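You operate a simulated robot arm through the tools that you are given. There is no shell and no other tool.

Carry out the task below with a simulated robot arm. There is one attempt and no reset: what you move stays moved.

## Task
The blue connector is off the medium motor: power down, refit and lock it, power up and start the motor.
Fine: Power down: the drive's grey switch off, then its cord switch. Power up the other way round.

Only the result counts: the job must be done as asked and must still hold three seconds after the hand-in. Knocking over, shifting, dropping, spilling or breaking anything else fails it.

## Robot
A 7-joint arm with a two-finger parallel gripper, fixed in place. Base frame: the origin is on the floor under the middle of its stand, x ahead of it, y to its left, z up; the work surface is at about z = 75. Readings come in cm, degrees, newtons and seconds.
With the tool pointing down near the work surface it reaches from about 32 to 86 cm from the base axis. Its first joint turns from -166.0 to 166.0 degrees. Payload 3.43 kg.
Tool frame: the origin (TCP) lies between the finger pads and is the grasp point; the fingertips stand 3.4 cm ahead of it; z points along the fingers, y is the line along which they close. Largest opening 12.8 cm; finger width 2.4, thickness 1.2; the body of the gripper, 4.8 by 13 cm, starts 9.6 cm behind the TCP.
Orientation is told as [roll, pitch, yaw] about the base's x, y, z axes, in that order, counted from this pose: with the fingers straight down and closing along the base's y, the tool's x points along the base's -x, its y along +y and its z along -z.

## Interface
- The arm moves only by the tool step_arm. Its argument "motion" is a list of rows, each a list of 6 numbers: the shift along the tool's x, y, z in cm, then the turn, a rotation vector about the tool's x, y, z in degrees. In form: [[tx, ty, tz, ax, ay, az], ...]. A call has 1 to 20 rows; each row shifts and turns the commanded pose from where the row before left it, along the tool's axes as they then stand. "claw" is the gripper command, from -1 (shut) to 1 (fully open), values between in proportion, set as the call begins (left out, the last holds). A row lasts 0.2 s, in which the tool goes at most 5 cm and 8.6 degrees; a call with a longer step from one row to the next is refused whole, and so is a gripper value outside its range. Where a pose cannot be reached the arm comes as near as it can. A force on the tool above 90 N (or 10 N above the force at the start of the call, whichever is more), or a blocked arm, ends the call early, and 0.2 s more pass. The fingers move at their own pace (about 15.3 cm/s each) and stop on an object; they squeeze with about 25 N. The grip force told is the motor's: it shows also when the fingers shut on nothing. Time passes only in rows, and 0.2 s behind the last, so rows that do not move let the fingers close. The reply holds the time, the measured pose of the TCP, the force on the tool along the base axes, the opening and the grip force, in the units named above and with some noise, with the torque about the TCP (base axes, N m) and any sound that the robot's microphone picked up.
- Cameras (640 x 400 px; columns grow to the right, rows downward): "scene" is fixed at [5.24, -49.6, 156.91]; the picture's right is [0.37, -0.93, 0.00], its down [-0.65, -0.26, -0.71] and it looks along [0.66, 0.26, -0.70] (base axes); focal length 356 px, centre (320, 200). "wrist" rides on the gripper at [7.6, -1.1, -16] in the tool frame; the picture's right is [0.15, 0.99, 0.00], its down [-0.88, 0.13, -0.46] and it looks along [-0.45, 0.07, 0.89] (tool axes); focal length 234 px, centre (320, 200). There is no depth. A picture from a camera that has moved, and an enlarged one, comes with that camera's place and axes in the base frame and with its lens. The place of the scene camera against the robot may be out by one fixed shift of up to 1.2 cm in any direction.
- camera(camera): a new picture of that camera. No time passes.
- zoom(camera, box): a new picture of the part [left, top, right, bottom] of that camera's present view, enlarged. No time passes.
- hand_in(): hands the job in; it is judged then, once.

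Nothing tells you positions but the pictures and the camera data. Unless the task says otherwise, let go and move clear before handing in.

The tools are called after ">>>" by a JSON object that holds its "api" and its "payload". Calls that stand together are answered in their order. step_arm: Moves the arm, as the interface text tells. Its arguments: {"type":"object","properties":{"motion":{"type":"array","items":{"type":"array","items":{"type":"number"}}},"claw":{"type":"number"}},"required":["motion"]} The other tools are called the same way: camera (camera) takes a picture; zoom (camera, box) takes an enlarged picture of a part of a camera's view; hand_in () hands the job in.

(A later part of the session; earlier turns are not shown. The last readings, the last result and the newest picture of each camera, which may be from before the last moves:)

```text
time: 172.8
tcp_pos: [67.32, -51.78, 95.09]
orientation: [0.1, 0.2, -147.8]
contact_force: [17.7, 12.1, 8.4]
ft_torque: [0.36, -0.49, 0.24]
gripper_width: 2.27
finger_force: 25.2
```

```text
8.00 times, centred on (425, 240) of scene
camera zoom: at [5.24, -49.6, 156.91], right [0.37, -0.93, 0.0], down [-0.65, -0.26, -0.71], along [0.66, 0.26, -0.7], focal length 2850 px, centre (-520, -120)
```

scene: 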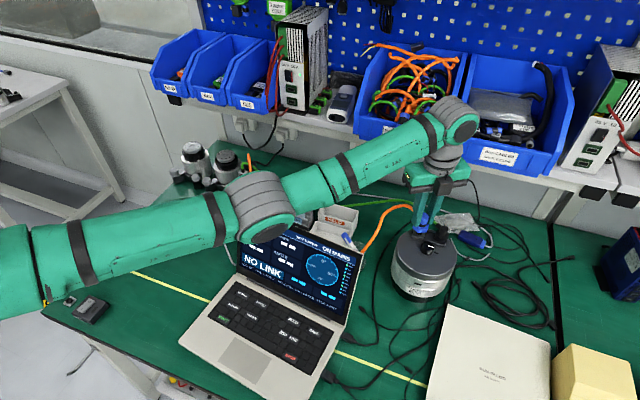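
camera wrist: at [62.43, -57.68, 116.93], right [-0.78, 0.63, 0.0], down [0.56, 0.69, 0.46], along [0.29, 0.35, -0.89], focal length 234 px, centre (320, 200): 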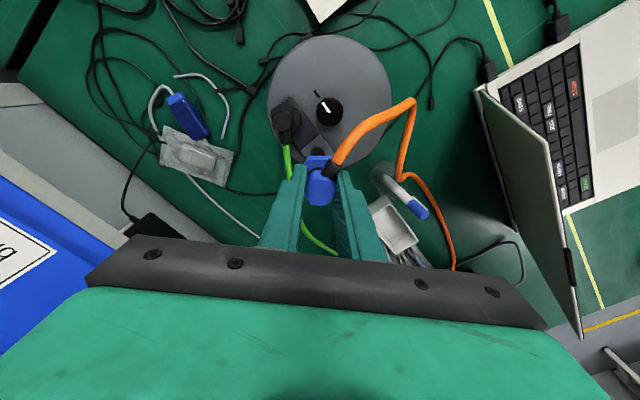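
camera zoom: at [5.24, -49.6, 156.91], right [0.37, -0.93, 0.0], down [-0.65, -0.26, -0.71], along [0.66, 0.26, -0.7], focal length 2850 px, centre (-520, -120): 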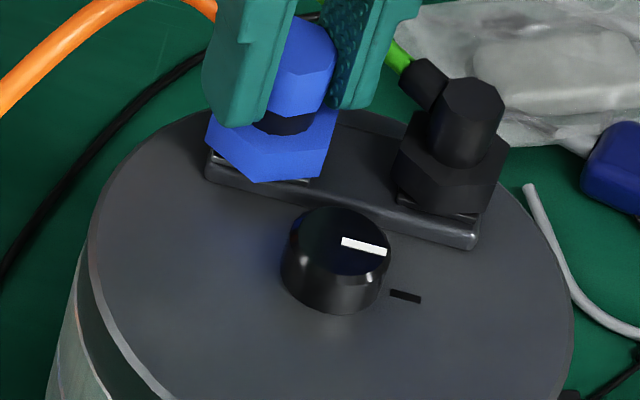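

>>> {"api": "step_arm", "payload": {"motion": [[-0.12, 0.01, 0, 0, 0, 0.3], [0, 0, 0, 0, 0, 0]]}}

>>> {"api": "step_arm", "payload": {"motion": [[-0.12, 0.01, 0, 0, 0, 0.3], [0, 0, 0, 0, 0, 0]]}}

>>> {"api": "zoom", "payload": {"camera": "scene", "box": [390, 215, 460, 265]}}

```text
time: 173.4
tcp_pos: [67.02, -52.03, 95.03]
orientation: [0.1, 0.0, -148.1]
contact_force: [17.6, 10.9, 11.6]
ft_torque: [0.17, -0.3, 0.26]
gripper_width: 2.32
finger_force: 25.0
```

```text
time: 174.0
tcp_pos: [66.93, -52.02, 94.98]
orientation: [0.0, 0.0, -148.5]
contact_force: [19.1, 10.0, 11.4]
ft_torque: [0.14, -0.4, 0.22]
gripper_width: 2.27
finger_force: 24.8
```

```text
8.00 times, centred on (425, 240) of scene
camera zoom: at [5.24, -49.6, 156.91], right [0.37, -0.93, 0.0], down [-0.65, -0.26, -0.71], along [0.66, 0.26, -0.7], focal length 2850 px, centre (-520, -120)
```

zoom: 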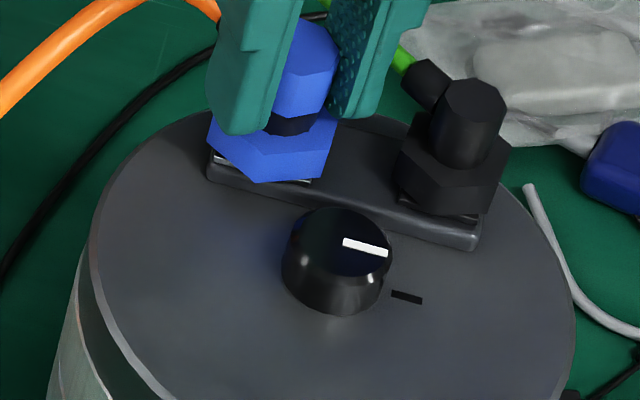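

The motor is now within about 2–2.5 mm of its start; that's good. I'll relieve the side load, open the gripper and rise clear of the connector.

>>> {"api": "step_arm", "payload": {"motion": [[0.12, 0.01, 0, 0, 0, 0], [0.05, 0, 0, 0, 0, 0], [0, 0, 0, 0, 0, 0]]}}

>>> {"api": "step_arm", "payload": {"claw": -0.4, "motion": [[0, 0, 0, 0, 0, 0], [0, 0, 0, 0, 0, 0], [0, 0, -1, 0, 0, 0], [0, 0, -2, 0, 0, 0], [0, 0, -3, 0, 0, 0], [0, 0, -3, 0, 0, 0]]}}

>>> {"api": "zoom", "payload": {"camera": "scene", "box": [390, 215, 460, 265]}}

>>> {"api": "zoom", "payload": {"camera": "scene", "box": [407, 212, 437, 242]}}

>>> {"api": "camera", "payload": {"camera": "scene"}}

```text
time: 174.8
tcp_pos: [67.02, -52.04, 94.95]
orientation: [0.0, 0.0, -148.5]
contact_force: [14.2, 6.7, 6.4]
ft_torque: [-0.22, 0.07, 0.2]
gripper_width: 2.31
finger_force: 25.2
```

```text
time: 176.2
tcp_pos: [67.12, -52.1, 104.11]
orientation: [0.0, 0.0, -148.5]
contact_force: [-0.1, -0.3, 0.2]
ft_torque: [0.05, 0.04, 0.0]
gripper_width: 3.86
finger_force: 0.1
```

```text
8.00 times, centred on (425, 240) of scene
camera zoom: at [5.24, -49.6, 156.91], right [0.37, -0.93, 0.0], down [-0.65, -0.26, -0.71], along [0.66, 0.26, -0.7], focal length 2850 px, centre (-520, -120)
```

zoom: 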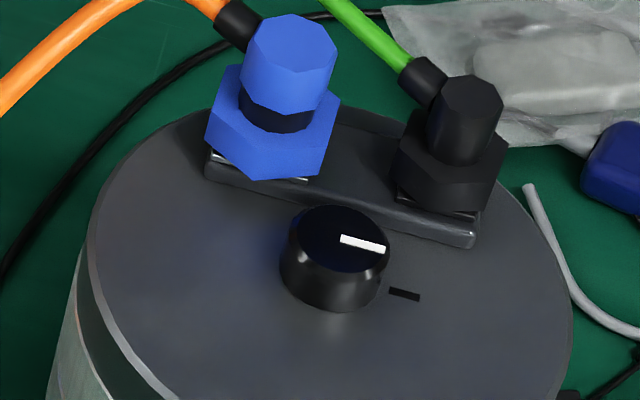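

```text
13.33 times, centred on (422, 227) of scene
camera zoom: at [5.24, -49.6, 156.91], right [0.37, -0.93, 0.0], down [-0.65, -0.26, -0.71], along [0.66, 0.26, -0.7], focal length 4750 px, centre (-1040, -160)
```

zoom: 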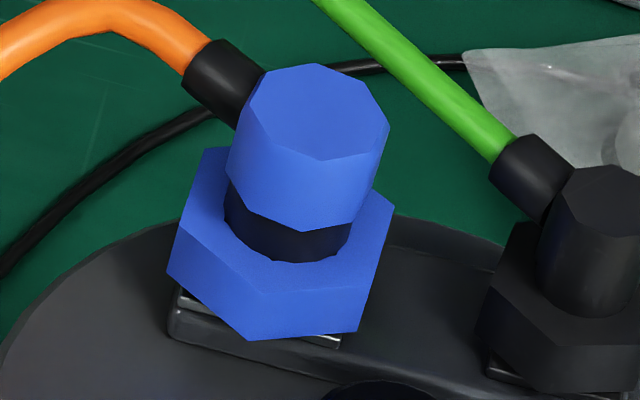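

```text
taken
```

scene: 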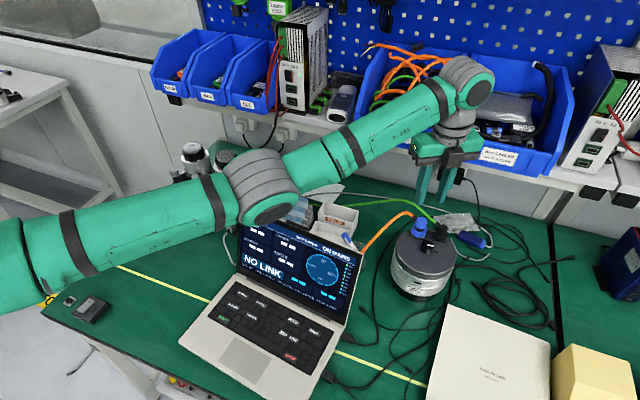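

The connector stands locked and upright. Now power up in reverse order: first the cord switch's I end. I'll turn the gripper, close it and travel over to the cord switch.

>>> {"api": "step_arm", "payload": {"claw": -1, "motion": [[0, 0, 0, 0, 0, -7.4], [0, 0, 0, 0, 0, -7.4], [0, 0, 0, 0, 0, -7.3], [0, 0, 0, 0, 0, -7.3], [0, 0, 0, 0, 0, -7.3], [0, 0, 0, 0, 0, -7.3], [0, 0, 0, 0, 0, -7.3], [0, 0, 0, 0, 0, -7.2]]}}

>>> {"api": "step_arm", "payload": {"motion": [[4.16, -0.13, 0, 0, 0, 0], [4.16, -0.13, 0, 0, 0, 0], [4.16, -0.13, 0, 0, 0, 0], [4.16, -0.13, 0, 0, 0, 0], [4.16, -0.13, 0, 0, 0, 0], [4.16, -0.13, 0, 0, 0, 0], [4.16, -0.13, 0, 0, 0, 0], [4.16, -0.13, 0, 0, 0, 0], [4.16, -0.13, 0, 0, 0, 0], [4.16, -0.13, 0, 0, 0, 0], [4.16, -0.13, 0, 0, 0, 0], [4.16, -0.13, 0, 0, 0, 0], [4.16, -0.13, 0, 0, 0, 0], [4.16, -0.13, 0, 0, 0, 0]]}}

>>> {"api": "zoom", "payload": {"camera": "wrist", "box": [260, 100, 380, 200]}}

>>> {"api": "camera", "payload": {"camera": "scene"}}

```text
time: 178.0
tcp_pos: [66.98, -51.98, 103.96]
orientation: [0.0, 0.0, -89.9]
contact_force: [0.1, 0.0, 1.4]
ft_torque: [-0.02, 0.0, -0.01]
gripper_width: 0.03
finger_force: 24.4
```

```text
time: 181.0
tcp_pos: [65.14, 6.52, 103.78]
orientation: [0.0, 0.0, -90.1]
contact_force: [0.2, 0.1, 0.3]
ft_torque: [0.05, 0.0, -0.01]
gripper_width: 0.01
finger_force: 24.5
```

```text
4.00 times, centred on (320, 150) of wrist
camera zoom: at [64.05, 14.15, 119.71], right [0.99, 0.14, 0.0], down [0.13, -0.88, 0.46], along [0.07, -0.45, -0.89], focal length 937 px, centre (320, 400)
```

zoom: 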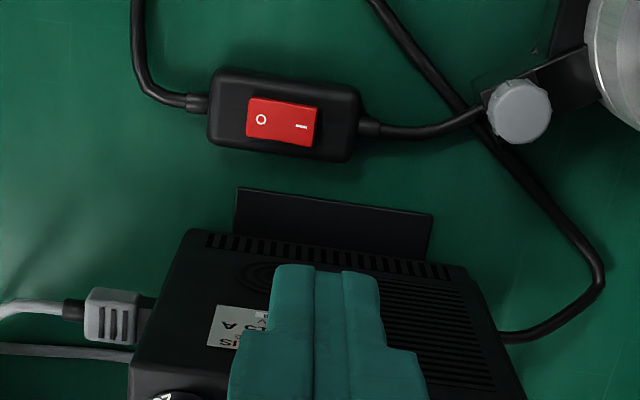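

```text
taken
```

scene: 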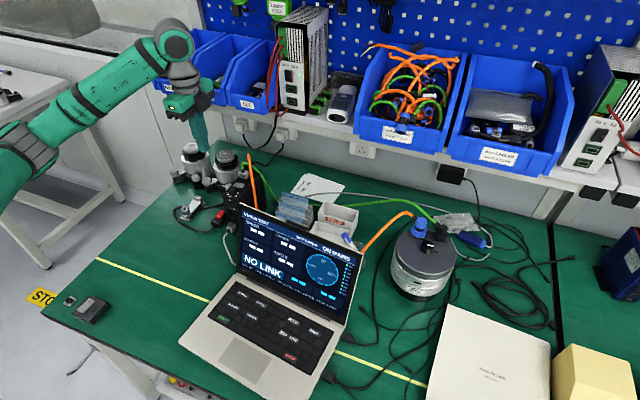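

The cord switch's I end is now raised at about (64.4,6.1). I'll align over its I end and descend to just above it.

>>> {"api": "step_arm", "payload": {"motion": [[-0.47, 0.08, 4.5, 0, 0, 0], [0, 0, 4.5, 0, 0, 0], [0, 0, 4.5, 0, 0, 0], [0, 0, 4.5, 0, 0, 0], [0, 0, 2.3, 0, 0, 0], [0, 0, 0.9, 0, 0, 0]]}}

>>> {"api": "zoom", "payload": {"camera": "wrist", "box": [270, 130, 370, 210]}}

>>> {"api": "zoom", "payload": {"camera": "scene", "box": [180, 180, 260, 240]}}

```text
time: 182.4
tcp_pos: [65.24, 5.68, 82.65]
orientation: [0.0, -0.1, -90.0]
contact_force: [0.1, 0.2, -0.4]
ft_torque: [-0.01, -0.02, 0.02]
gripper_width: 0.02
finger_force: 24.4
```

```text
5.00 times, centred on (320, 170) of wrist
camera zoom: at [64.2, 13.38, 98.46], right [0.99, 0.15, 0.0], down [0.13, -0.88, 0.46], along [0.07, -0.45, -0.89], focal length 1171 px, centre (320, 350)
```

zoom: 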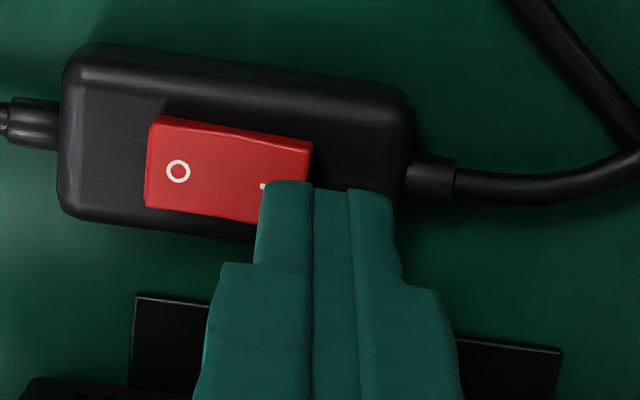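

```text
6.67 times, centred on (220, 210) of scene
camera zoom: at [5.24, -49.6, 156.91], right [0.37, -0.93, 0.0], down [-0.65, -0.26, -0.71], along [0.66, 0.26, -0.7], focal length 2375 px, centre (987, 133)
```

zoom: 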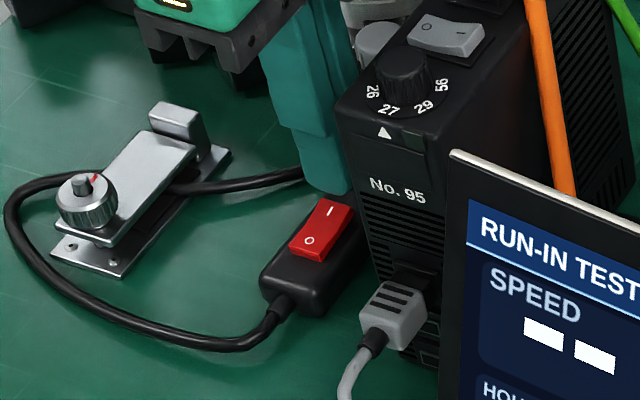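

From this closer view the finger should shift (-0.3,+0.5) to sit squarely on the I end. Adjusting, then pressing in small steps.

>>> {"api": "step_arm", "payload": {"motion": [[0.25, -0.15, 0, 0, 0, 0], [0.25, -0.15, 0, 0, 0, 0], [0, 0, 0.3, 0, 0, 0]]}}

>>> {"api": "zoom", "payload": {"camera": "wrist", "box": [270, 130, 370, 210]}}

```text
time: 183.2
tcp_pos: [64.92, 6.18, 82.5]
orientation: [-0.1, 0.0, -90.0]
contact_force: [-0.4, -0.2, 0.1]
ft_torque: [0.0, 0.01, 0.01]
gripper_width: 0.01
finger_force: 24.8
```

```text
5.00 times, centred on (320, 170) of wrist
camera zoom: at [63.91, 13.95, 98.33], right [0.99, 0.15, 0.0], down [0.13, -0.88, 0.46], along [0.07, -0.45, -0.89], focal length 1171 px, centre (320, 350)
```

zoom: 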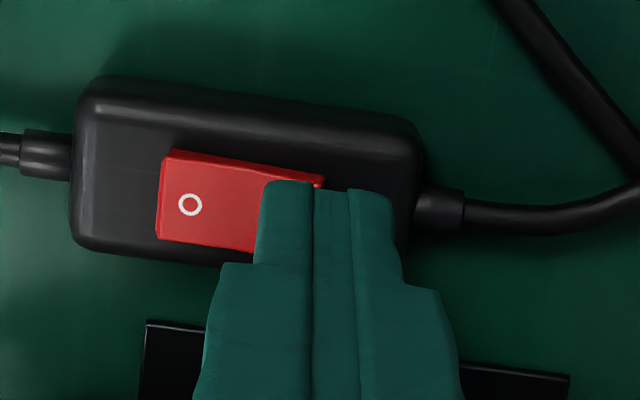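

>>> {"api": "step_arm", "payload": {"motion": [[0, 0, 0.3, 0, 0, 0], [0, 0, 0.3, 0, 0, 0], [0, 0, 0.2, 0, 0, 0]]}}

>>> {"api": "step_arm", "payload": {"motion": [[0, 0, 0.12, 0, 0, 0], [0, 0, 0.12, 0, 0, 0]]}}

>>> {"api": "step_arm", "payload": {"motion": [[0, 0, 0.1, 0, 0, 0], [0, 0, 0.1, 0, 0, 0]]}}

>>> {"api": "zoom", "payload": {"camera": "scene", "box": [180, 180, 260, 240]}}

```text
time: 184.0
tcp_pos: [64.99, 6.36, 81.65]
orientation: [0.0, 0.0, -90.0]
contact_force: [-0.4, 0.7, 1.3]
ft_torque: [0.0, -0.02, 0.01]
gripper_width: 0.0
finger_force: 25.2
```

```text
time: 184.6
tcp_pos: [65.02, 6.31, 81.37]
orientation: [0.0, -0.1, -90.0]
contact_force: [0.3, -0.6, 0.3]
ft_torque: [0.0, -0.02, -0.01]
gripper_width: 0.01
finger_force: 25.0
```

```text
time: 185.2
tcp_pos: [64.88, 6.26, 81.13]
orientation: [0.0, 0.1, -90.0]
contact_force: [-0.3, 0.6, 1.5]
ft_torque: [0.0, -0.02, -0.02]
gripper_width: 0.0
finger_force: 25.6
```

```text
6.67 times, centred on (220, 210) of scene
camera zoom: at [5.24, -49.6, 156.91], right [0.37, -0.93, 0.0], down [-0.65, -0.26, -0.71], along [0.66, 0.26, -0.7], focal length 2375 px, centre (987, 133)
```

zoom: 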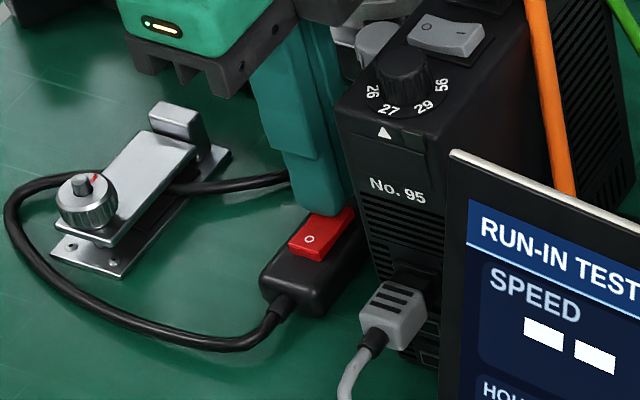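

>>> {"api": "step_arm", "payload": {"motion": [[0, 0, 0.1, 0, 0, 0], [0, 0, 0.1, 0, 0, 0]]}}

>>> {"api": "step_arm", "payload": {"motion": [[0, 0, 0.1, 0, 0, 0], [0, 0, 0.05, 0, 0, 0]]}}

>>> {"api": "zoom", "payload": {"camera": "scene", "box": [180, 180, 260, 240]}}

```text
time: 185.8
tcp_pos: [65.03, 6.24, 81.07]
orientation: [0.0, 0.0, -89.9]
contact_force: [0.0, 1.0, 2.0]
ft_torque: [-0.01, 0.04, -0.01]
gripper_width: 0.0
finger_force: 24.9
```

```text
time: 186.4
tcp_pos: [65.08, 6.34, 80.95]
orientation: [0.1, 0.0, -90.0]
contact_force: [-0.1, 0.1, 16.4]
ft_torque: [-0.06, 0.17, -0.05]
gripper_width: 0.0
finger_force: 24.6
```

```text
6.67 times, centred on (220, 210) of scene
camera zoom: at [5.24, -49.6, 156.91], right [0.37, -0.93, 0.0], down [-0.65, -0.26, -0.71], along [0.66, 0.26, -0.7], focal length 2375 px, centre (987, 133)
```

zoom: 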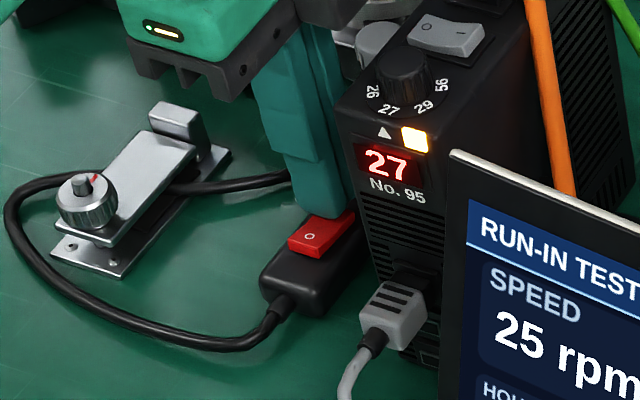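

The drive has come up showing 27 with no fault. Next, the grey rocker's I end. I'll rise, turn the gripper back and open it to 3.5 cm so a single finger can press the I end without touching the orange cable.

>>> {"api": "step_arm", "payload": {"motion": [[0, 0, -1, 0, 0, 0], [0, 0, -4.5, 0, 0, 0], [0, 0, -4.5, 0, 0, 0], [0, 0, -4.5, 0, 0, 0], [0, 0, -4.5, 0, 0, 0], [0, 0, -4.5, 0, 0, 0]]}}

>>> {"api": "step_arm", "payload": {"claw": -0.453, "motion": [[0, 0, 0, 0, 0, -7.5], [0, 0, 0, 0, 0, -7.5], [0, 0, 0, 0, 0, -7.5], [0, 0, 0, 0, 0, -7.5], [0, 0, 0, 0, 0, -7.5], [0, 0, 0, 0, 0, -7.5], [0, 0, 0, 0, 0, -7.5], [0, 0, 0, 0, 0, -7.5], [0, 0, 0, 0, 0, -7.5], [0, 0, 0, 0, 0, -7.5], [0, 0, 0, 0, 0, -7.5], [0, 0, 0, 0, 0, -7.5], [0.2, -3.7, 0, 0, 0, 0], [0.2, -3.6, 0, 0, 0, 0], [0, 0, 0, 0, 0, 0]]}}

>>> {"api": "zoom", "payload": {"camera": "wrist", "box": [260, 110, 380, 220]}}

>>> {"api": "zoom", "payload": {"camera": "scene", "box": [210, 155, 370, 310]}}

```text
time: 187.8
tcp_pos: [64.88, 6.35, 104.49]
orientation: [0.0, -0.1, -90.0]
contact_force: [0.5, -0.3, -0.4]
ft_torque: [0.0, -0.02, 0.03]
gripper_width: 0.03
finger_force: 24.8
```

```text
time: 191.0
tcp_pos: [64.53, -1.09, 104.49]
orientation: [0.0, 0.1, 0.0]
contact_force: [-0.1, -0.2, -0.4]
ft_torque: [0.01, -0.02, -0.03]
gripper_width: 3.5
finger_force: 0.1
```

```text
3.64 times, centred on (320, 165) of wrist
camera zoom: at [57.01, -2.03, 120.34], right [-0.15, 0.99, 0.0], down [0.88, 0.13, 0.46], along [0.45, 0.07, -0.89], focal length 852 px, centre (320, 327)
```

zoom: 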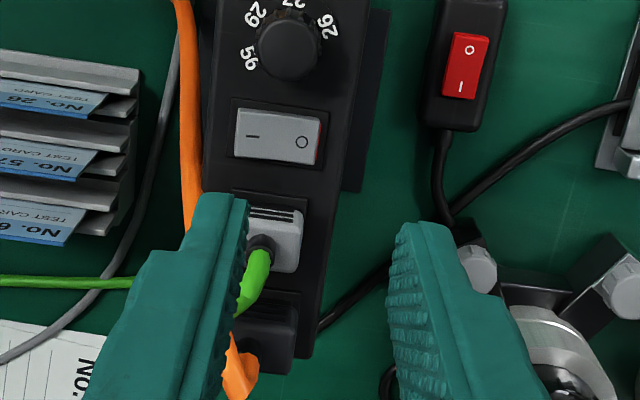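

```text
2.58 times, centred on (290, 232) of scene
camera zoom: at [5.24, -49.6, 156.91], right [0.37, -0.93, 0.0], down [-0.65, -0.26, -0.71], along [0.66, 0.26, -0.7], focal length 919 px, centre (397, 116)
```

zoom: 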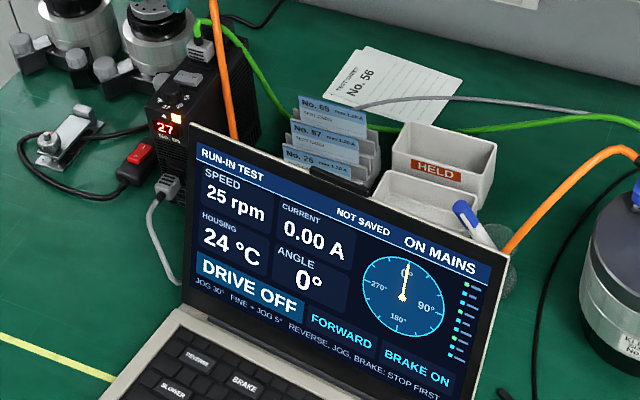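

The laptop now reads DRIVE OFF with no fault, so the connector is recognised. The left finger is aligned with the rocker's I mark; I'll descend to just above it.

>>> {"api": "step_arm", "payload": {"motion": [[-0.05, 0, 4, 0, 0, 0], [0, 0, 3, 0, 0, 0], [0, 0, 1.3, 0, 0, 0], [0, 0, 0.3, 0, 0, 0]]}}

>>> {"api": "zoom", "payload": {"camera": "wrist", "box": [260, 130, 380, 220]}}

>>> {"api": "zoom", "payload": {"camera": "scene", "box": [205, 145, 285, 215]}}

```text
time: 192.0
tcp_pos: [64.6, -0.96, 95.84]
orientation: [0.0, 0.0, 0.0]
contact_force: [-0.2, 0.1, -0.2]
ft_torque: [0.0, -0.01, 0.0]
gripper_width: 3.49
finger_force: 0.1
```

```text
4.44 times, centred on (320, 175) of wrist
camera zoom: at [57.02, -2.03, 111.72], right [-0.15, 0.99, 0.0], down [0.88, 0.13, 0.46], along [0.45, 0.07, -0.89], focal length 1041 px, centre (320, 311)
```

zoom: 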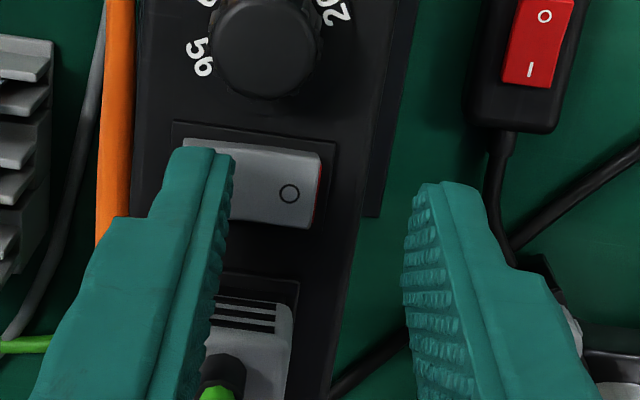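

```text
5.71 times, centred on (245, 180) of scene
camera zoom: at [5.24, -49.6, 156.91], right [0.37, -0.93, 0.0], down [-0.65, -0.26, -0.71], along [0.66, 0.26, -0.7], focal length 2036 px, centre (749, 314)
```

zoom: 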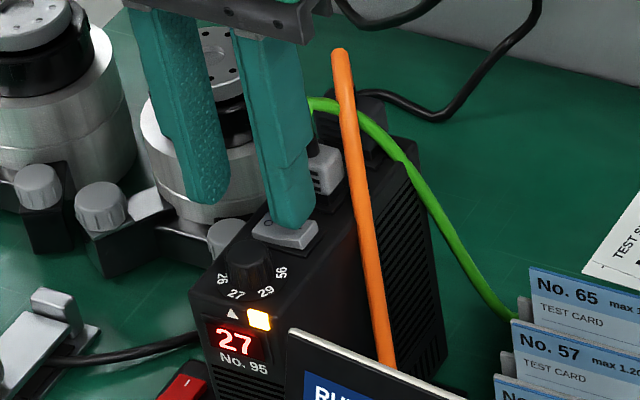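

>>> {"api": "step_arm", "payload": {"motion": [[0, 0, 0.2, 0, 0, 0], [0, 0, 0.15, 0, 0, 0], [0, 0, 0.1, 0, 0, 0]]}}

>>> {"api": "step_arm", "payload": {"motion": [[0, 0, 0.1, 0, 0, 0], [0, 0, 0.1, 0, 0, 0]]}}

>>> {"api": "step_arm", "payload": {"motion": [[0, 0, 0.1, 0, 0, 0], [0, 0, 0.1, 0, 0, 0]]}}

>>> {"api": "zoom", "payload": {"camera": "scene", "box": [205, 145, 285, 215]}}

```text
time: 192.8
tcp_pos: [64.53, -1.03, 95.27]
orientation: [-0.1, 0.0, 0.0]
contact_force: [-0.6, 0.9, 0.4]
ft_torque: [0.02, -0.03, 0.0]
gripper_width: 3.48
finger_force: 0.1
```

```text
time: 193.4
tcp_pos: [64.59, -0.98, 95.29]
orientation: [-0.1, 0.0, -0.1]
contact_force: [-1.5, 0.3, 1.5]
ft_torque: [-0.03, 0.02, -0.04]
gripper_width: 3.5
finger_force: 0.0
```

```text
time: 194.0
tcp_pos: [64.65, -0.89, 95.05]
orientation: [0.0, -0.1, 0.0]
contact_force: [-3.2, -0.5, 18.6]
ft_torque: [-0.34, 0.1, -0.06]
gripper_width: 3.54
finger_force: 0.2
```

```text
5.71 times, centred on (245, 180) of scene
camera zoom: at [5.24, -49.6, 156.91], right [0.37, -0.93, 0.0], down [-0.65, -0.26, -0.71], along [0.66, 0.26, -0.7], focal length 2036 px, centre (749, 314)
```

zoom: 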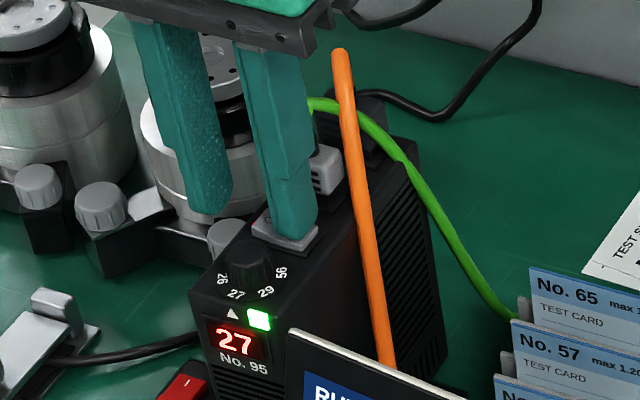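

The drive's light turned green, so the grey switch is on. I'll rise and check the laptop's screen.

>>> {"api": "step_arm", "payload": {"motion": [[0, 0, -0.5, 0, 0, 0], [0, 0, -2, 0, 0, 0], [0, 0, -4, 0, 0, 0], [0, 0, -4, 0, 0, 0], [0, 0, -4, 0, 0, 0]]}}

>>> {"api": "zoom", "payload": {"camera": "scene", "box": [210, 155, 370, 310]}}

>>> {"api": "zoom", "payload": {"camera": "scene", "box": [180, 270, 350, 390]}}

>>> {"api": "zoom", "payload": {"camera": "scene", "box": [225, 165, 265, 200]}}

```text
time: 195.2
tcp_pos: [64.62, -1.07, 109.53]
orientation: [0.0, 0.0, 0.1]
contact_force: [0.3, 0.4, -0.2]
ft_torque: [-0.05, -0.01, -0.01]
gripper_width: 3.48
finger_force: 0.0
```

```text
2.58 times, centred on (290, 232) of scene
camera zoom: at [5.24, -49.6, 156.91], right [0.37, -0.93, 0.0], down [-0.65, -0.26, -0.71], along [0.66, 0.26, -0.7], focal length 919 px, centre (397, 116)
```

zoom: 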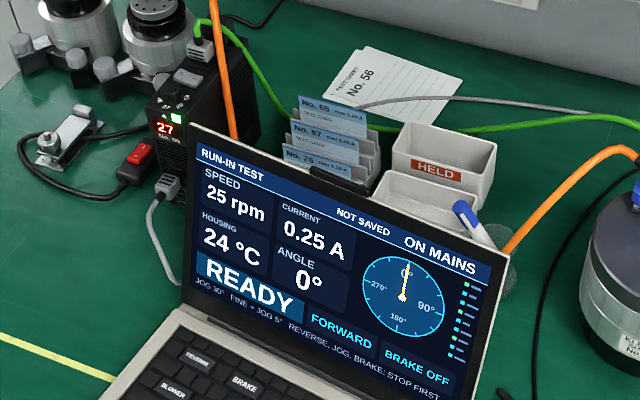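

```text
3.33 times, centred on (265, 330) of scene
camera zoom: at [5.24, -49.6, 156.91], right [0.37, -0.93, 0.0], down [-0.65, -0.26, -0.71], along [0.66, 0.26, -0.7], focal length 1188 px, centre (503, -233)
```

zoom: 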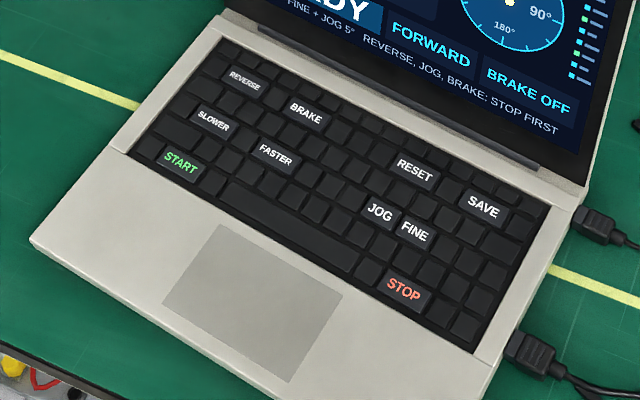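

```text
11.43 times, centred on (245, 182) of scene
camera zoom: at [5.24, -49.6, 156.91], right [0.37, -0.93, 0.0], down [-0.65, -0.26, -0.71], along [0.66, 0.26, -0.7], focal length 4072 px, centre (1177, 400)
```

zoom: 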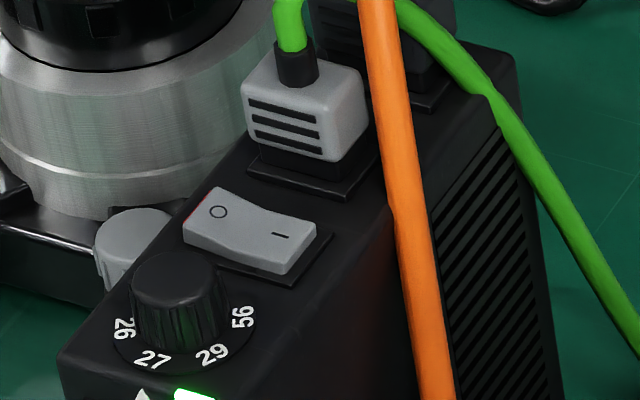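

READY, BRAKE OFF, FORWARD, 25 rpm: only START remains. I'll move above the laptop's START key (around (35,-14)) for a close look.

>>> {"api": "step_arm", "payload": {"claw": -1, "motion": [[3.5, -1.86, 0, 0, 0, 0], [3.5, -1.86, 0, 0, 0, 0], [3.5, -1.86, 0, 0, 0, 0], [3.5, -1.86, 0, 0, 0, 0], [3.5, -1.86, 0, 0, 0, 0], [3.5, -1.86, 0, 0, 0, 0], [3.5, -1.86, 0, 0, 0, 0]]}}

>>> {"api": "camera", "payload": {"camera": "wrist"}}

>>> {"api": "zoom", "payload": {"camera": "wrist", "box": [220, 60, 380, 180]}}

```text
time: 196.8
tcp_pos: [40.18, -14.03, 109.5]
orientation: [0.0, 0.0, 0.2]
contact_force: [-0.2, 0.7, 0.2]
ft_torque: [-0.03, 0.01, 0.02]
gripper_width: 0.0
finger_force: 25.0
```

```text
taken
camera wrist: at [32.62, -15.09, 125.39], right [-0.15, 0.99, 0.0], down [0.88, 0.13, 0.46], along [0.45, 0.07, -0.89], focal length 234 px, centre (320, 200)
```

wrist: 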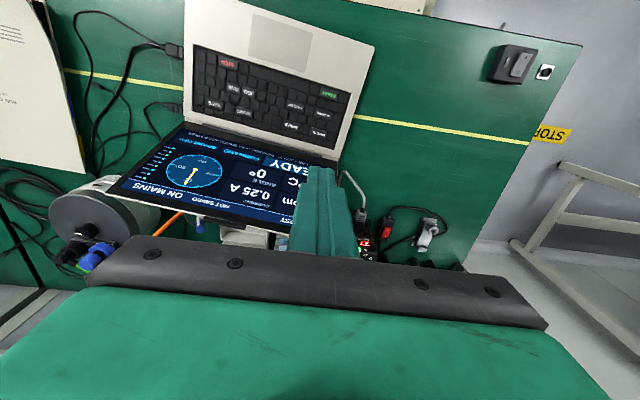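

```text
3.33 times, centred on (300, 120) of wrist
camera zoom: at [32.62, -15.09, 125.39], right [-0.15, 0.99, 0.0], down [0.88, 0.13, 0.46], along [0.45, 0.07, -0.89], focal length 781 px, centre (387, 467)
```

zoom: 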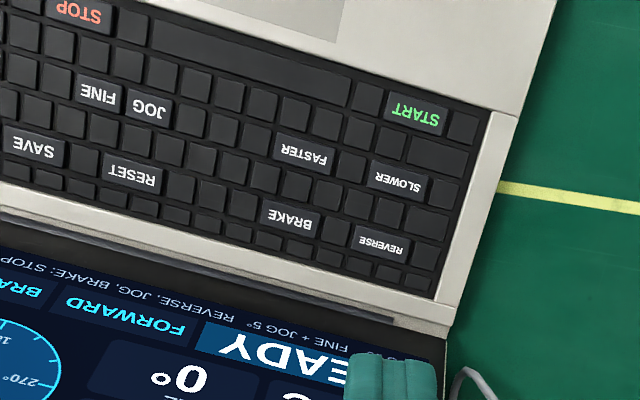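

START is a wide key of about 3.3 x 2 cm near (34.8,-13.1). I'll rotate slightly to match the keyboard row, come lower and refine its position.

>>> {"api": "step_arm", "payload": {"motion": [[1.4, 0.3, 3.5, 0, 0, 7], [1.4, 0.3, 3.5, 0, 0, 0], [1.4, 0.3, 3.5, 0, 0, 0], [0.8, 0, 3.0, 0, 0, 0]]}}

>>> {"api": "zoom", "payload": {"camera": "wrist", "box": [260, 80, 400, 190]}}

>>> {"api": "zoom", "payload": {"camera": "scene", "box": [190, 270, 290, 350]}}

```text
time: 197.8
tcp_pos: [35.24, -12.68, 96.18]
orientation: [0.1, 0.0, -7.0]
contact_force: [-0.3, 0.3, 0.4]
ft_torque: [0.02, -0.03, 0.03]
gripper_width: 0.0
finger_force: 25.2
```

```text
3.64 times, centred on (330, 135) of wrist
camera zoom: at [27.55, -12.72, 112.04], right [-0.02, 1.0, 0.0], down [0.89, 0.02, 0.46], along [0.46, 0.01, -0.89], focal length 852 px, centre (284, 436)
```

zoom: 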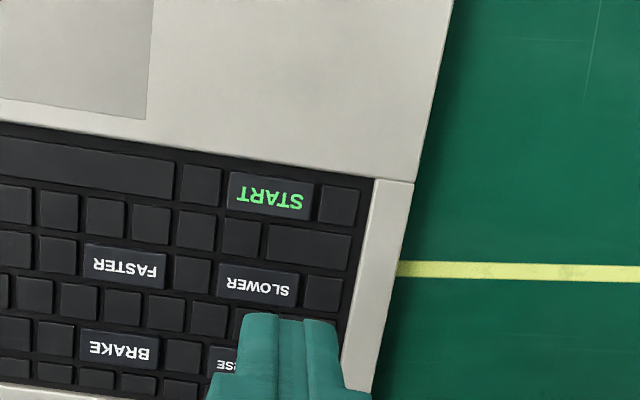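

```text
5.00 times, centred on (240, 310) of scene
camera zoom: at [5.24, -49.6, 156.91], right [0.37, -0.93, 0.0], down [-0.65, -0.26, -0.71], along [0.66, 0.26, -0.7], focal length 1781 px, centre (720, -350)
```

zoom: 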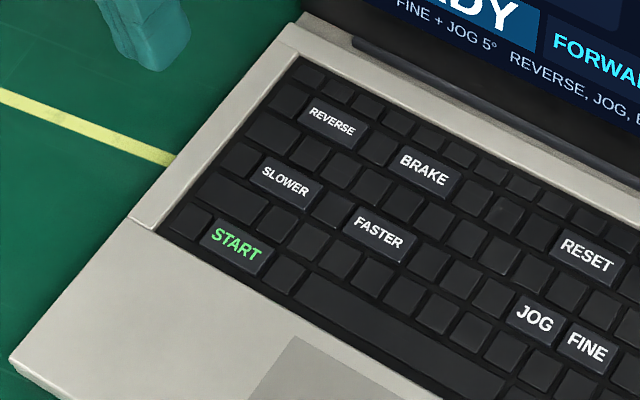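

The START key is about 3.4 x 1.35 cm, so I'll tilt the closed fingers 25° to touch it with just an edge. First shift over it, tilt, then descend.

>>> {"api": "step_arm", "payload": {"motion": [[0.16, -0.574, 0, 0, 0, 0], [0, 0, 0, 0, 8.4, 0], [0, 0, 0, 0, 8.4, 0], [0, 0, 0, 0, 8.2, 0], [0, 0, 0, 0, 0, 0]]}}

>>> {"api": "step_arm", "payload": {"motion": [[-1.69, 0, 3.63, 0, 0, 0], [-1.69, 0, 3.63, 0, 0, 0], [-1.27, 0, 2.72, 0, 0, 0], [0, 0, 0, 0, 0, 0]]}}

>>> {"api": "camera", "payload": {"camera": "wrist"}}

>>> {"api": "zoom", "payload": {"camera": "scene", "box": [190, 270, 290, 350]}}

```text
time: 199.0
tcp_pos: [34.93, -13.2, 95.9]
orientation: [-0.1, 25.1, -6.9]
contact_force: [-0.7, 0.1, 0.5]
ft_torque: [-0.02, 0.02, 0.0]
gripper_width: 0.01
finger_force: 25.1
```

```text
time: 200.0
tcp_pos: [35.06, -13.18, 84.92]
orientation: [0.0, 25.0, -7.1]
contact_force: [-0.4, -0.3, -0.3]
ft_torque: [0.0, -0.01, -0.01]
gripper_width: 0.0
finger_force: 25.5
```

```text
taken
camera wrist: at [34.85, -14.19, 102.6], right [-0.01, 1.0, 0.06], down [1.0, 0.01, 0.04], along [0.04, 0.06, -1.0], focal length 234 px, centre (320, 200)
```

wrist: 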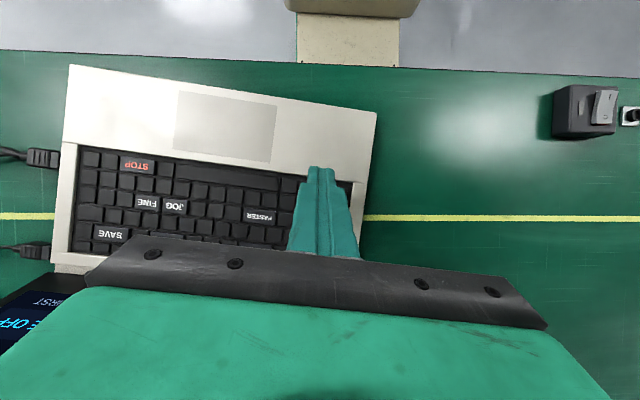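

```text
5.00 times, centred on (240, 310) of scene
camera zoom: at [5.24, -49.6, 156.91], right [0.37, -0.93, 0.0], down [-0.65, -0.26, -0.71], along [0.66, 0.26, -0.7], focal length 1781 px, centre (720, -350)
```

zoom: 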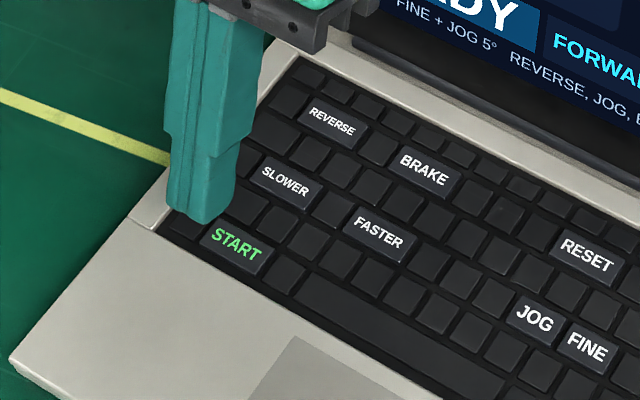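

>>> {"api": "zoom", "payload": {"camera": "wrist", "box": [280, 150, 370, 220]}}

```text
5.71 times, centred on (325, 185) of wrist
camera zoom: at [34.85, -14.19, 102.6], right [-0.01, 1.0, 0.06], down [1.0, 0.01, 0.04], along [0.04, 0.06, -1.0], focal length 1338 px, centre (291, 286)
```

zoom: 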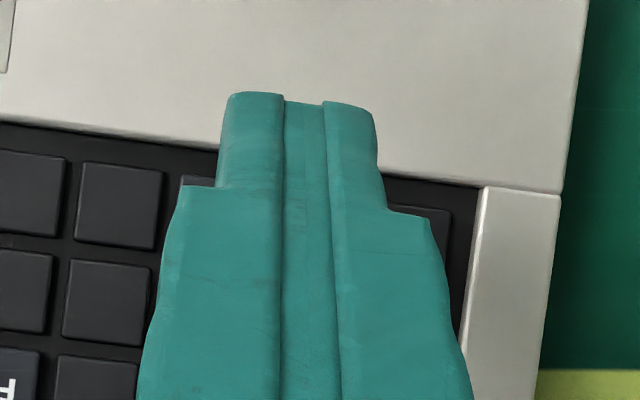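

The edge is over the START key's centre. I'll descend close and then press in small steps.

>>> {"api": "step_arm", "payload": {"motion": [[-0.676, 0, 1.45, 0, 0, 0], [-0.634, 0, 1.36, 0, 0, 0], [0, 0, 0, 0, 0, 0]]}}

>>> {"api": "zoom", "payload": {"camera": "wrist", "box": [280, 150, 370, 220]}}

>>> {"api": "zoom", "payload": {"camera": "scene", "box": [200, 290, 260, 340]}}

```text
time: 200.8
tcp_pos: [34.94, -13.08, 81.86]
orientation: [0.0, 25.0, -7.0]
contact_force: [0.2, -0.7, 0.6]
ft_torque: [0.01, 0.03, 0.01]
gripper_width: 0.0
finger_force: 25.5
```

```text
5.71 times, centred on (325, 185) of wrist
camera zoom: at [34.75, -14.13, 99.5], right [-0.01, 1.0, 0.06], down [1.0, 0.01, 0.04], along [0.04, 0.06, -1.0], focal length 1338 px, centre (291, 286)
```

zoom: 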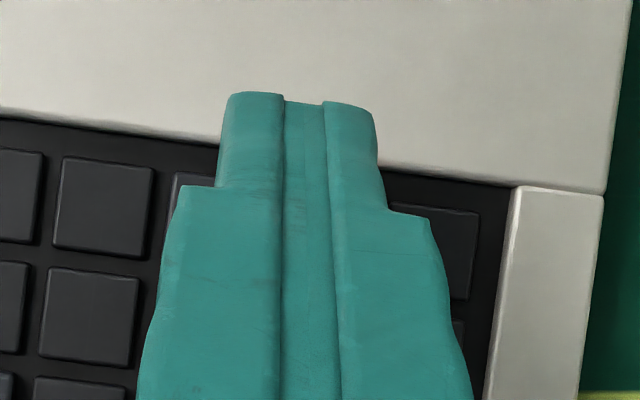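

```text
8.00 times, centred on (230, 315) of scene
camera zoom: at [5.24, -49.6, 156.91], right [0.37, -0.93, 0.0], down [-0.65, -0.26, -0.71], along [0.66, 0.26, -0.7], focal length 2850 px, centre (1040, -720)
```

zoom: 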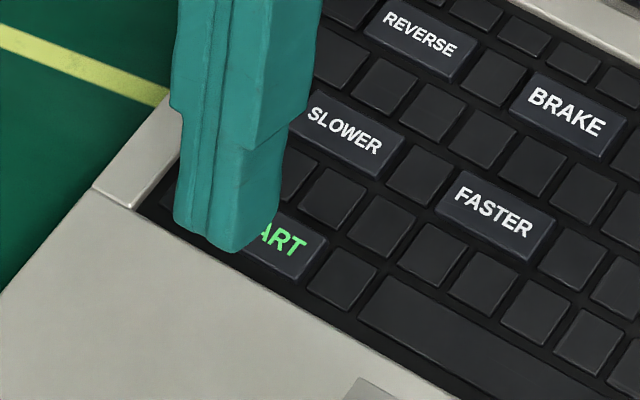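

I'll correct slightly: 0.45 cm along the row toward -y and 0.1 cm toward the robot, then press gently.

>>> {"api": "step_arm", "payload": {"motion": [[0.09, -0.45, 0.042, 0, 0, 0], [-0.21, 0, 0.453, 0, 0, 0], [0, 0, 0, 0, 0, 0]]}}

>>> {"api": "zoom", "payload": {"camera": "scene", "box": [200, 290, 260, 340]}}

>>> {"api": "zoom", "payload": {"camera": "wrist", "box": [280, 150, 370, 220]}}

```text
time: 201.6
tcp_pos: [34.87, -13.6, 81.28]
orientation: [0.0, 25.0, -7.0]
contact_force: [-1.5, -0.8, -0.4]
ft_torque: [-0.01, -0.01, 0.02]
gripper_width: 0.0
finger_force: 24.8
```

```text
8.00 times, centred on (230, 315) of scene
camera zoom: at [5.24, -49.6, 156.91], right [0.37, -0.93, 0.0], down [-0.65, -0.26, -0.71], along [0.66, 0.26, -0.7], focal length 2850 px, centre (1040, -720)
```

zoom: 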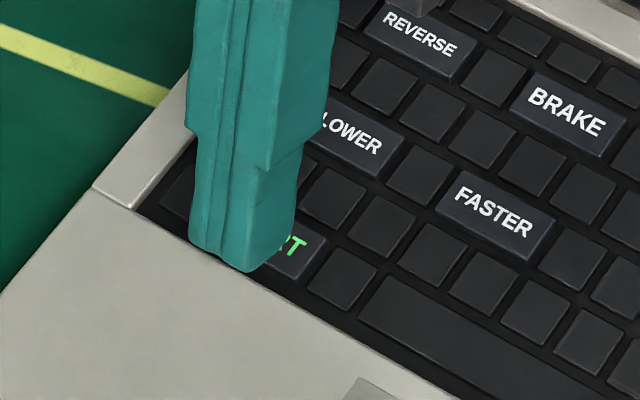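

```text
5.71 times, centred on (325, 185) of wrist
camera zoom: at [34.6, -14.6, 98.92], right [-0.01, 1.0, 0.06], down [1.0, 0.01, 0.04], along [0.04, 0.06, -1.0], focal length 1338 px, centre (291, 286)
```

zoom: 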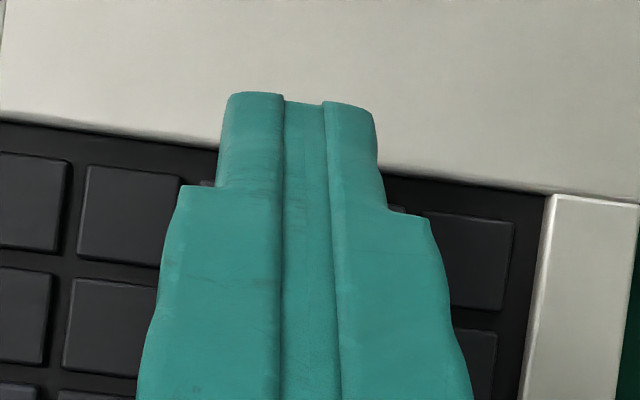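

The finger edge is now centred on START. Pressing in small steps.

>>> {"api": "step_arm", "payload": {"motion": [[-0.063, 0, 0.136, 0, 0, 0], [-0.063, 0, 0.136, 0, 0, 0]]}}

>>> {"api": "step_arm", "payload": {"motion": [[-0.05, 0, 0.109, 0, 0, 0], [-0.05, 0, 0.109, 0, 0, 0]]}}

>>> {"api": "step_arm", "payload": {"motion": [[-0.05, 0, 0.109, 0, 0, 0], [-0.05, 0, 0.109, 0, 0, 0]]}}

>>> {"api": "zoom", "payload": {"camera": "scene", "box": [230, 205, 370, 310]}}

```text
time: 202.2
tcp_pos: [34.85, -13.6, 81.03]
orientation: [0.0, 25.1, -7.0]
contact_force: [0.4, -0.2, 0.4]
ft_torque: [0.0, 0.01, 0.01]
gripper_width: 0.02
finger_force: 25.2
```

```text
time: 202.8
tcp_pos: [34.78, -13.52, 80.75]
orientation: [0.0, 25.0, -7.0]
contact_force: [-0.4, -0.3, -0.8]
ft_torque: [-0.04, -0.01, 0.01]
gripper_width: 0.0
finger_force: 24.9
```

```text
time: 203.4
tcp_pos: [34.86, -13.64, 80.55]
orientation: [0.0, 25.0, -7.0]
contact_force: [0.1, -0.4, -0.9]
ft_torque: [0.03, -0.03, -0.03]
gripper_width: 0.01
finger_force: 25.3
```

```text
3.81 times, centred on (300, 258) of scene
camera zoom: at [5.24, -49.6, 156.91], right [0.37, -0.93, 0.0], down [-0.65, -0.26, -0.71], along [0.66, 0.26, -0.7], focal length 1357 px, centre (396, -19)
```

zoom: 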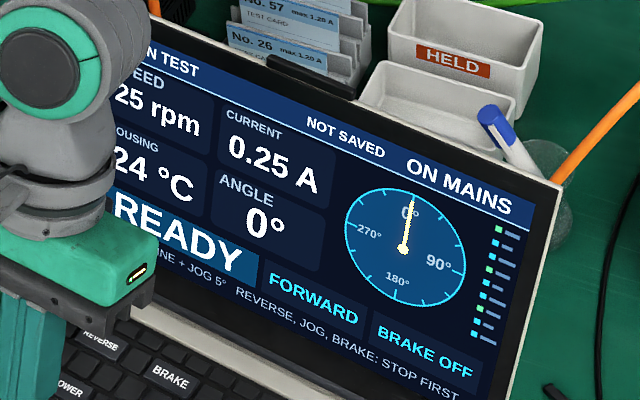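

>>> {"api": "step_arm", "payload": {"motion": [[-0.05, 0, 0.109, 0, 0, 0], [-0.05, 0, 0.109, 0, 0, 0]]}}

>>> {"api": "step_arm", "payload": {"motion": [[-0.05, 0, 0.109, 0, 0, 0], [-0.05, 0, 0.109, 0, 0, 0]]}}

>>> {"api": "zoom", "payload": {"camera": "scene", "box": [200, 290, 260, 340]}}

>>> {"api": "zoom", "payload": {"camera": "wrist", "box": [280, 150, 370, 220]}}

```text
time: 204.0
tcp_pos: [34.74, -13.62, 80.29]
orientation: [0.0, 25.0, -7.0]
contact_force: [-0.2, 0.5, 0.2]
ft_torque: [-0.01, 0.01, 0.02]
gripper_width: 0.0
finger_force: 24.9
```

```text
time: 204.6
tcp_pos: [34.86, -13.66, 80.13]
orientation: [0.0, 24.9, -7.0]
contact_force: [-0.1, -0.1, 10.2]
ft_torque: [0.01, 0.06, 0.07]
gripper_width: 0.01
finger_force: 25.4
heard: click
```

```text
8.00 times, centred on (230, 315) of scene
camera zoom: at [5.24, -49.6, 156.91], right [0.37, -0.93, 0.0], down [-0.65, -0.26, -0.71], along [0.66, 0.26, -0.7], focal length 2850 px, centre (1040, -720)
```

zoom: 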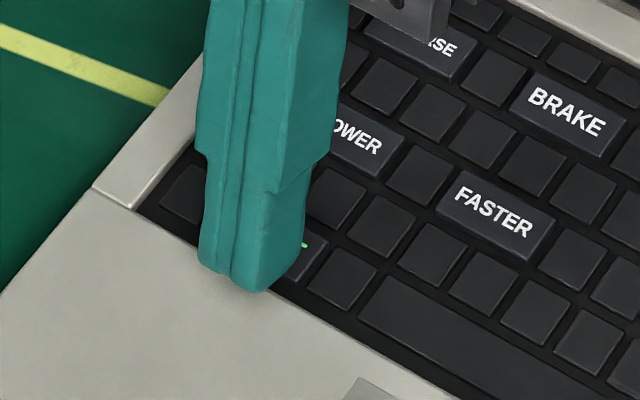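

```text
5.71 times, centred on (325, 185) of wrist
camera zoom: at [34.57, -14.65, 97.7], right [-0.01, 1.0, 0.06], down [1.0, 0.01, 0.04], along [0.04, 0.06, -1.0], focal length 1338 px, centre (291, 286)
```

zoom: 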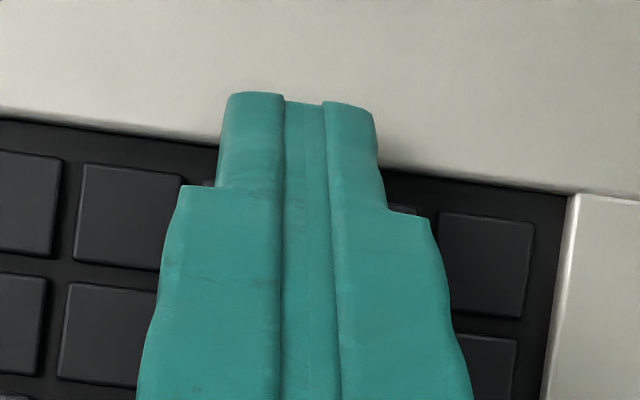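

A click was heard. I'll lift off the key and check the screen and the motor.

>>> {"api": "step_arm", "payload": {"motion": [[0.42, 0, -0.9, 0, 0, 0], [0.85, 0, -1.8, 0, 0, 0], [1.69, 0, -3.63, 0, 0, 0], [1.69, 0, -3.63, 0, 0, 0]]}}

>>> {"api": "zoom", "payload": {"camera": "scene", "box": [230, 205, 370, 310]}}

>>> {"api": "zoom", "payload": {"camera": "scene", "box": [390, 215, 460, 265]}}

>>> {"api": "camera", "payload": {"camera": "scene"}}

```text
time: 205.6
tcp_pos: [34.75, -13.61, 91.16]
orientation: [0.0, 25.0, -7.1]
contact_force: [-0.7, -0.4, -0.8]
ft_torque: [0.03, 0.01, 0.0]
gripper_width: 0.0
finger_force: 24.8
```

```text
3.81 times, centred on (300, 258) of scene
camera zoom: at [5.24, -49.6, 156.91], right [0.37, -0.93, 0.0], down [-0.65, -0.26, -0.71], along [0.66, 0.26, -0.7], focal length 1357 px, centre (396, -19)
```

zoom: 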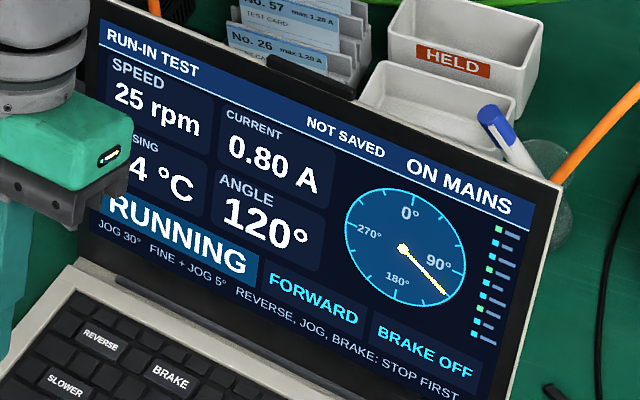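

```text
8.00 times, centred on (425, 240) of scene
camera zoom: at [5.24, -49.6, 156.91], right [0.37, -0.93, 0.0], down [-0.65, -0.26, -0.71], along [0.66, 0.26, -0.7], focal length 2850 px, centre (-520, -120)
```

zoom: 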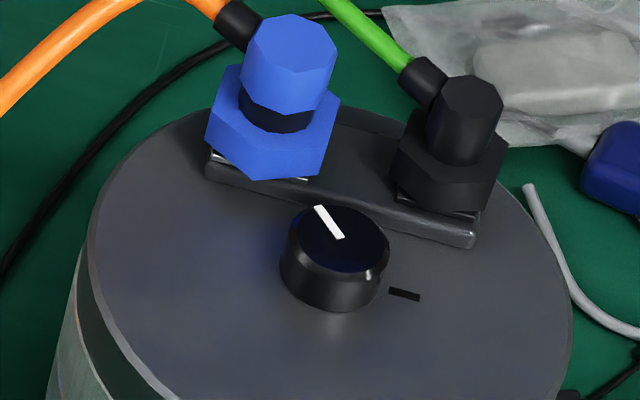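

```text
taken
```

scene: 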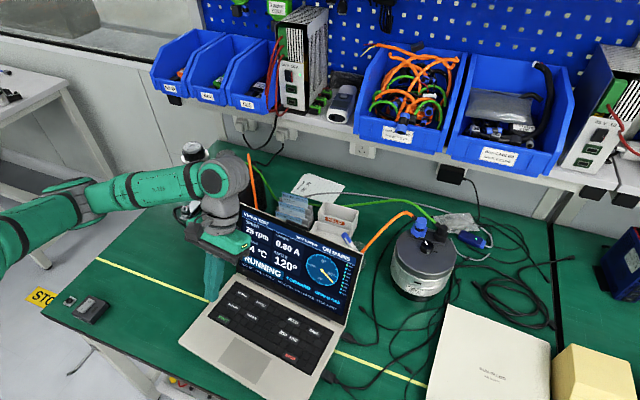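

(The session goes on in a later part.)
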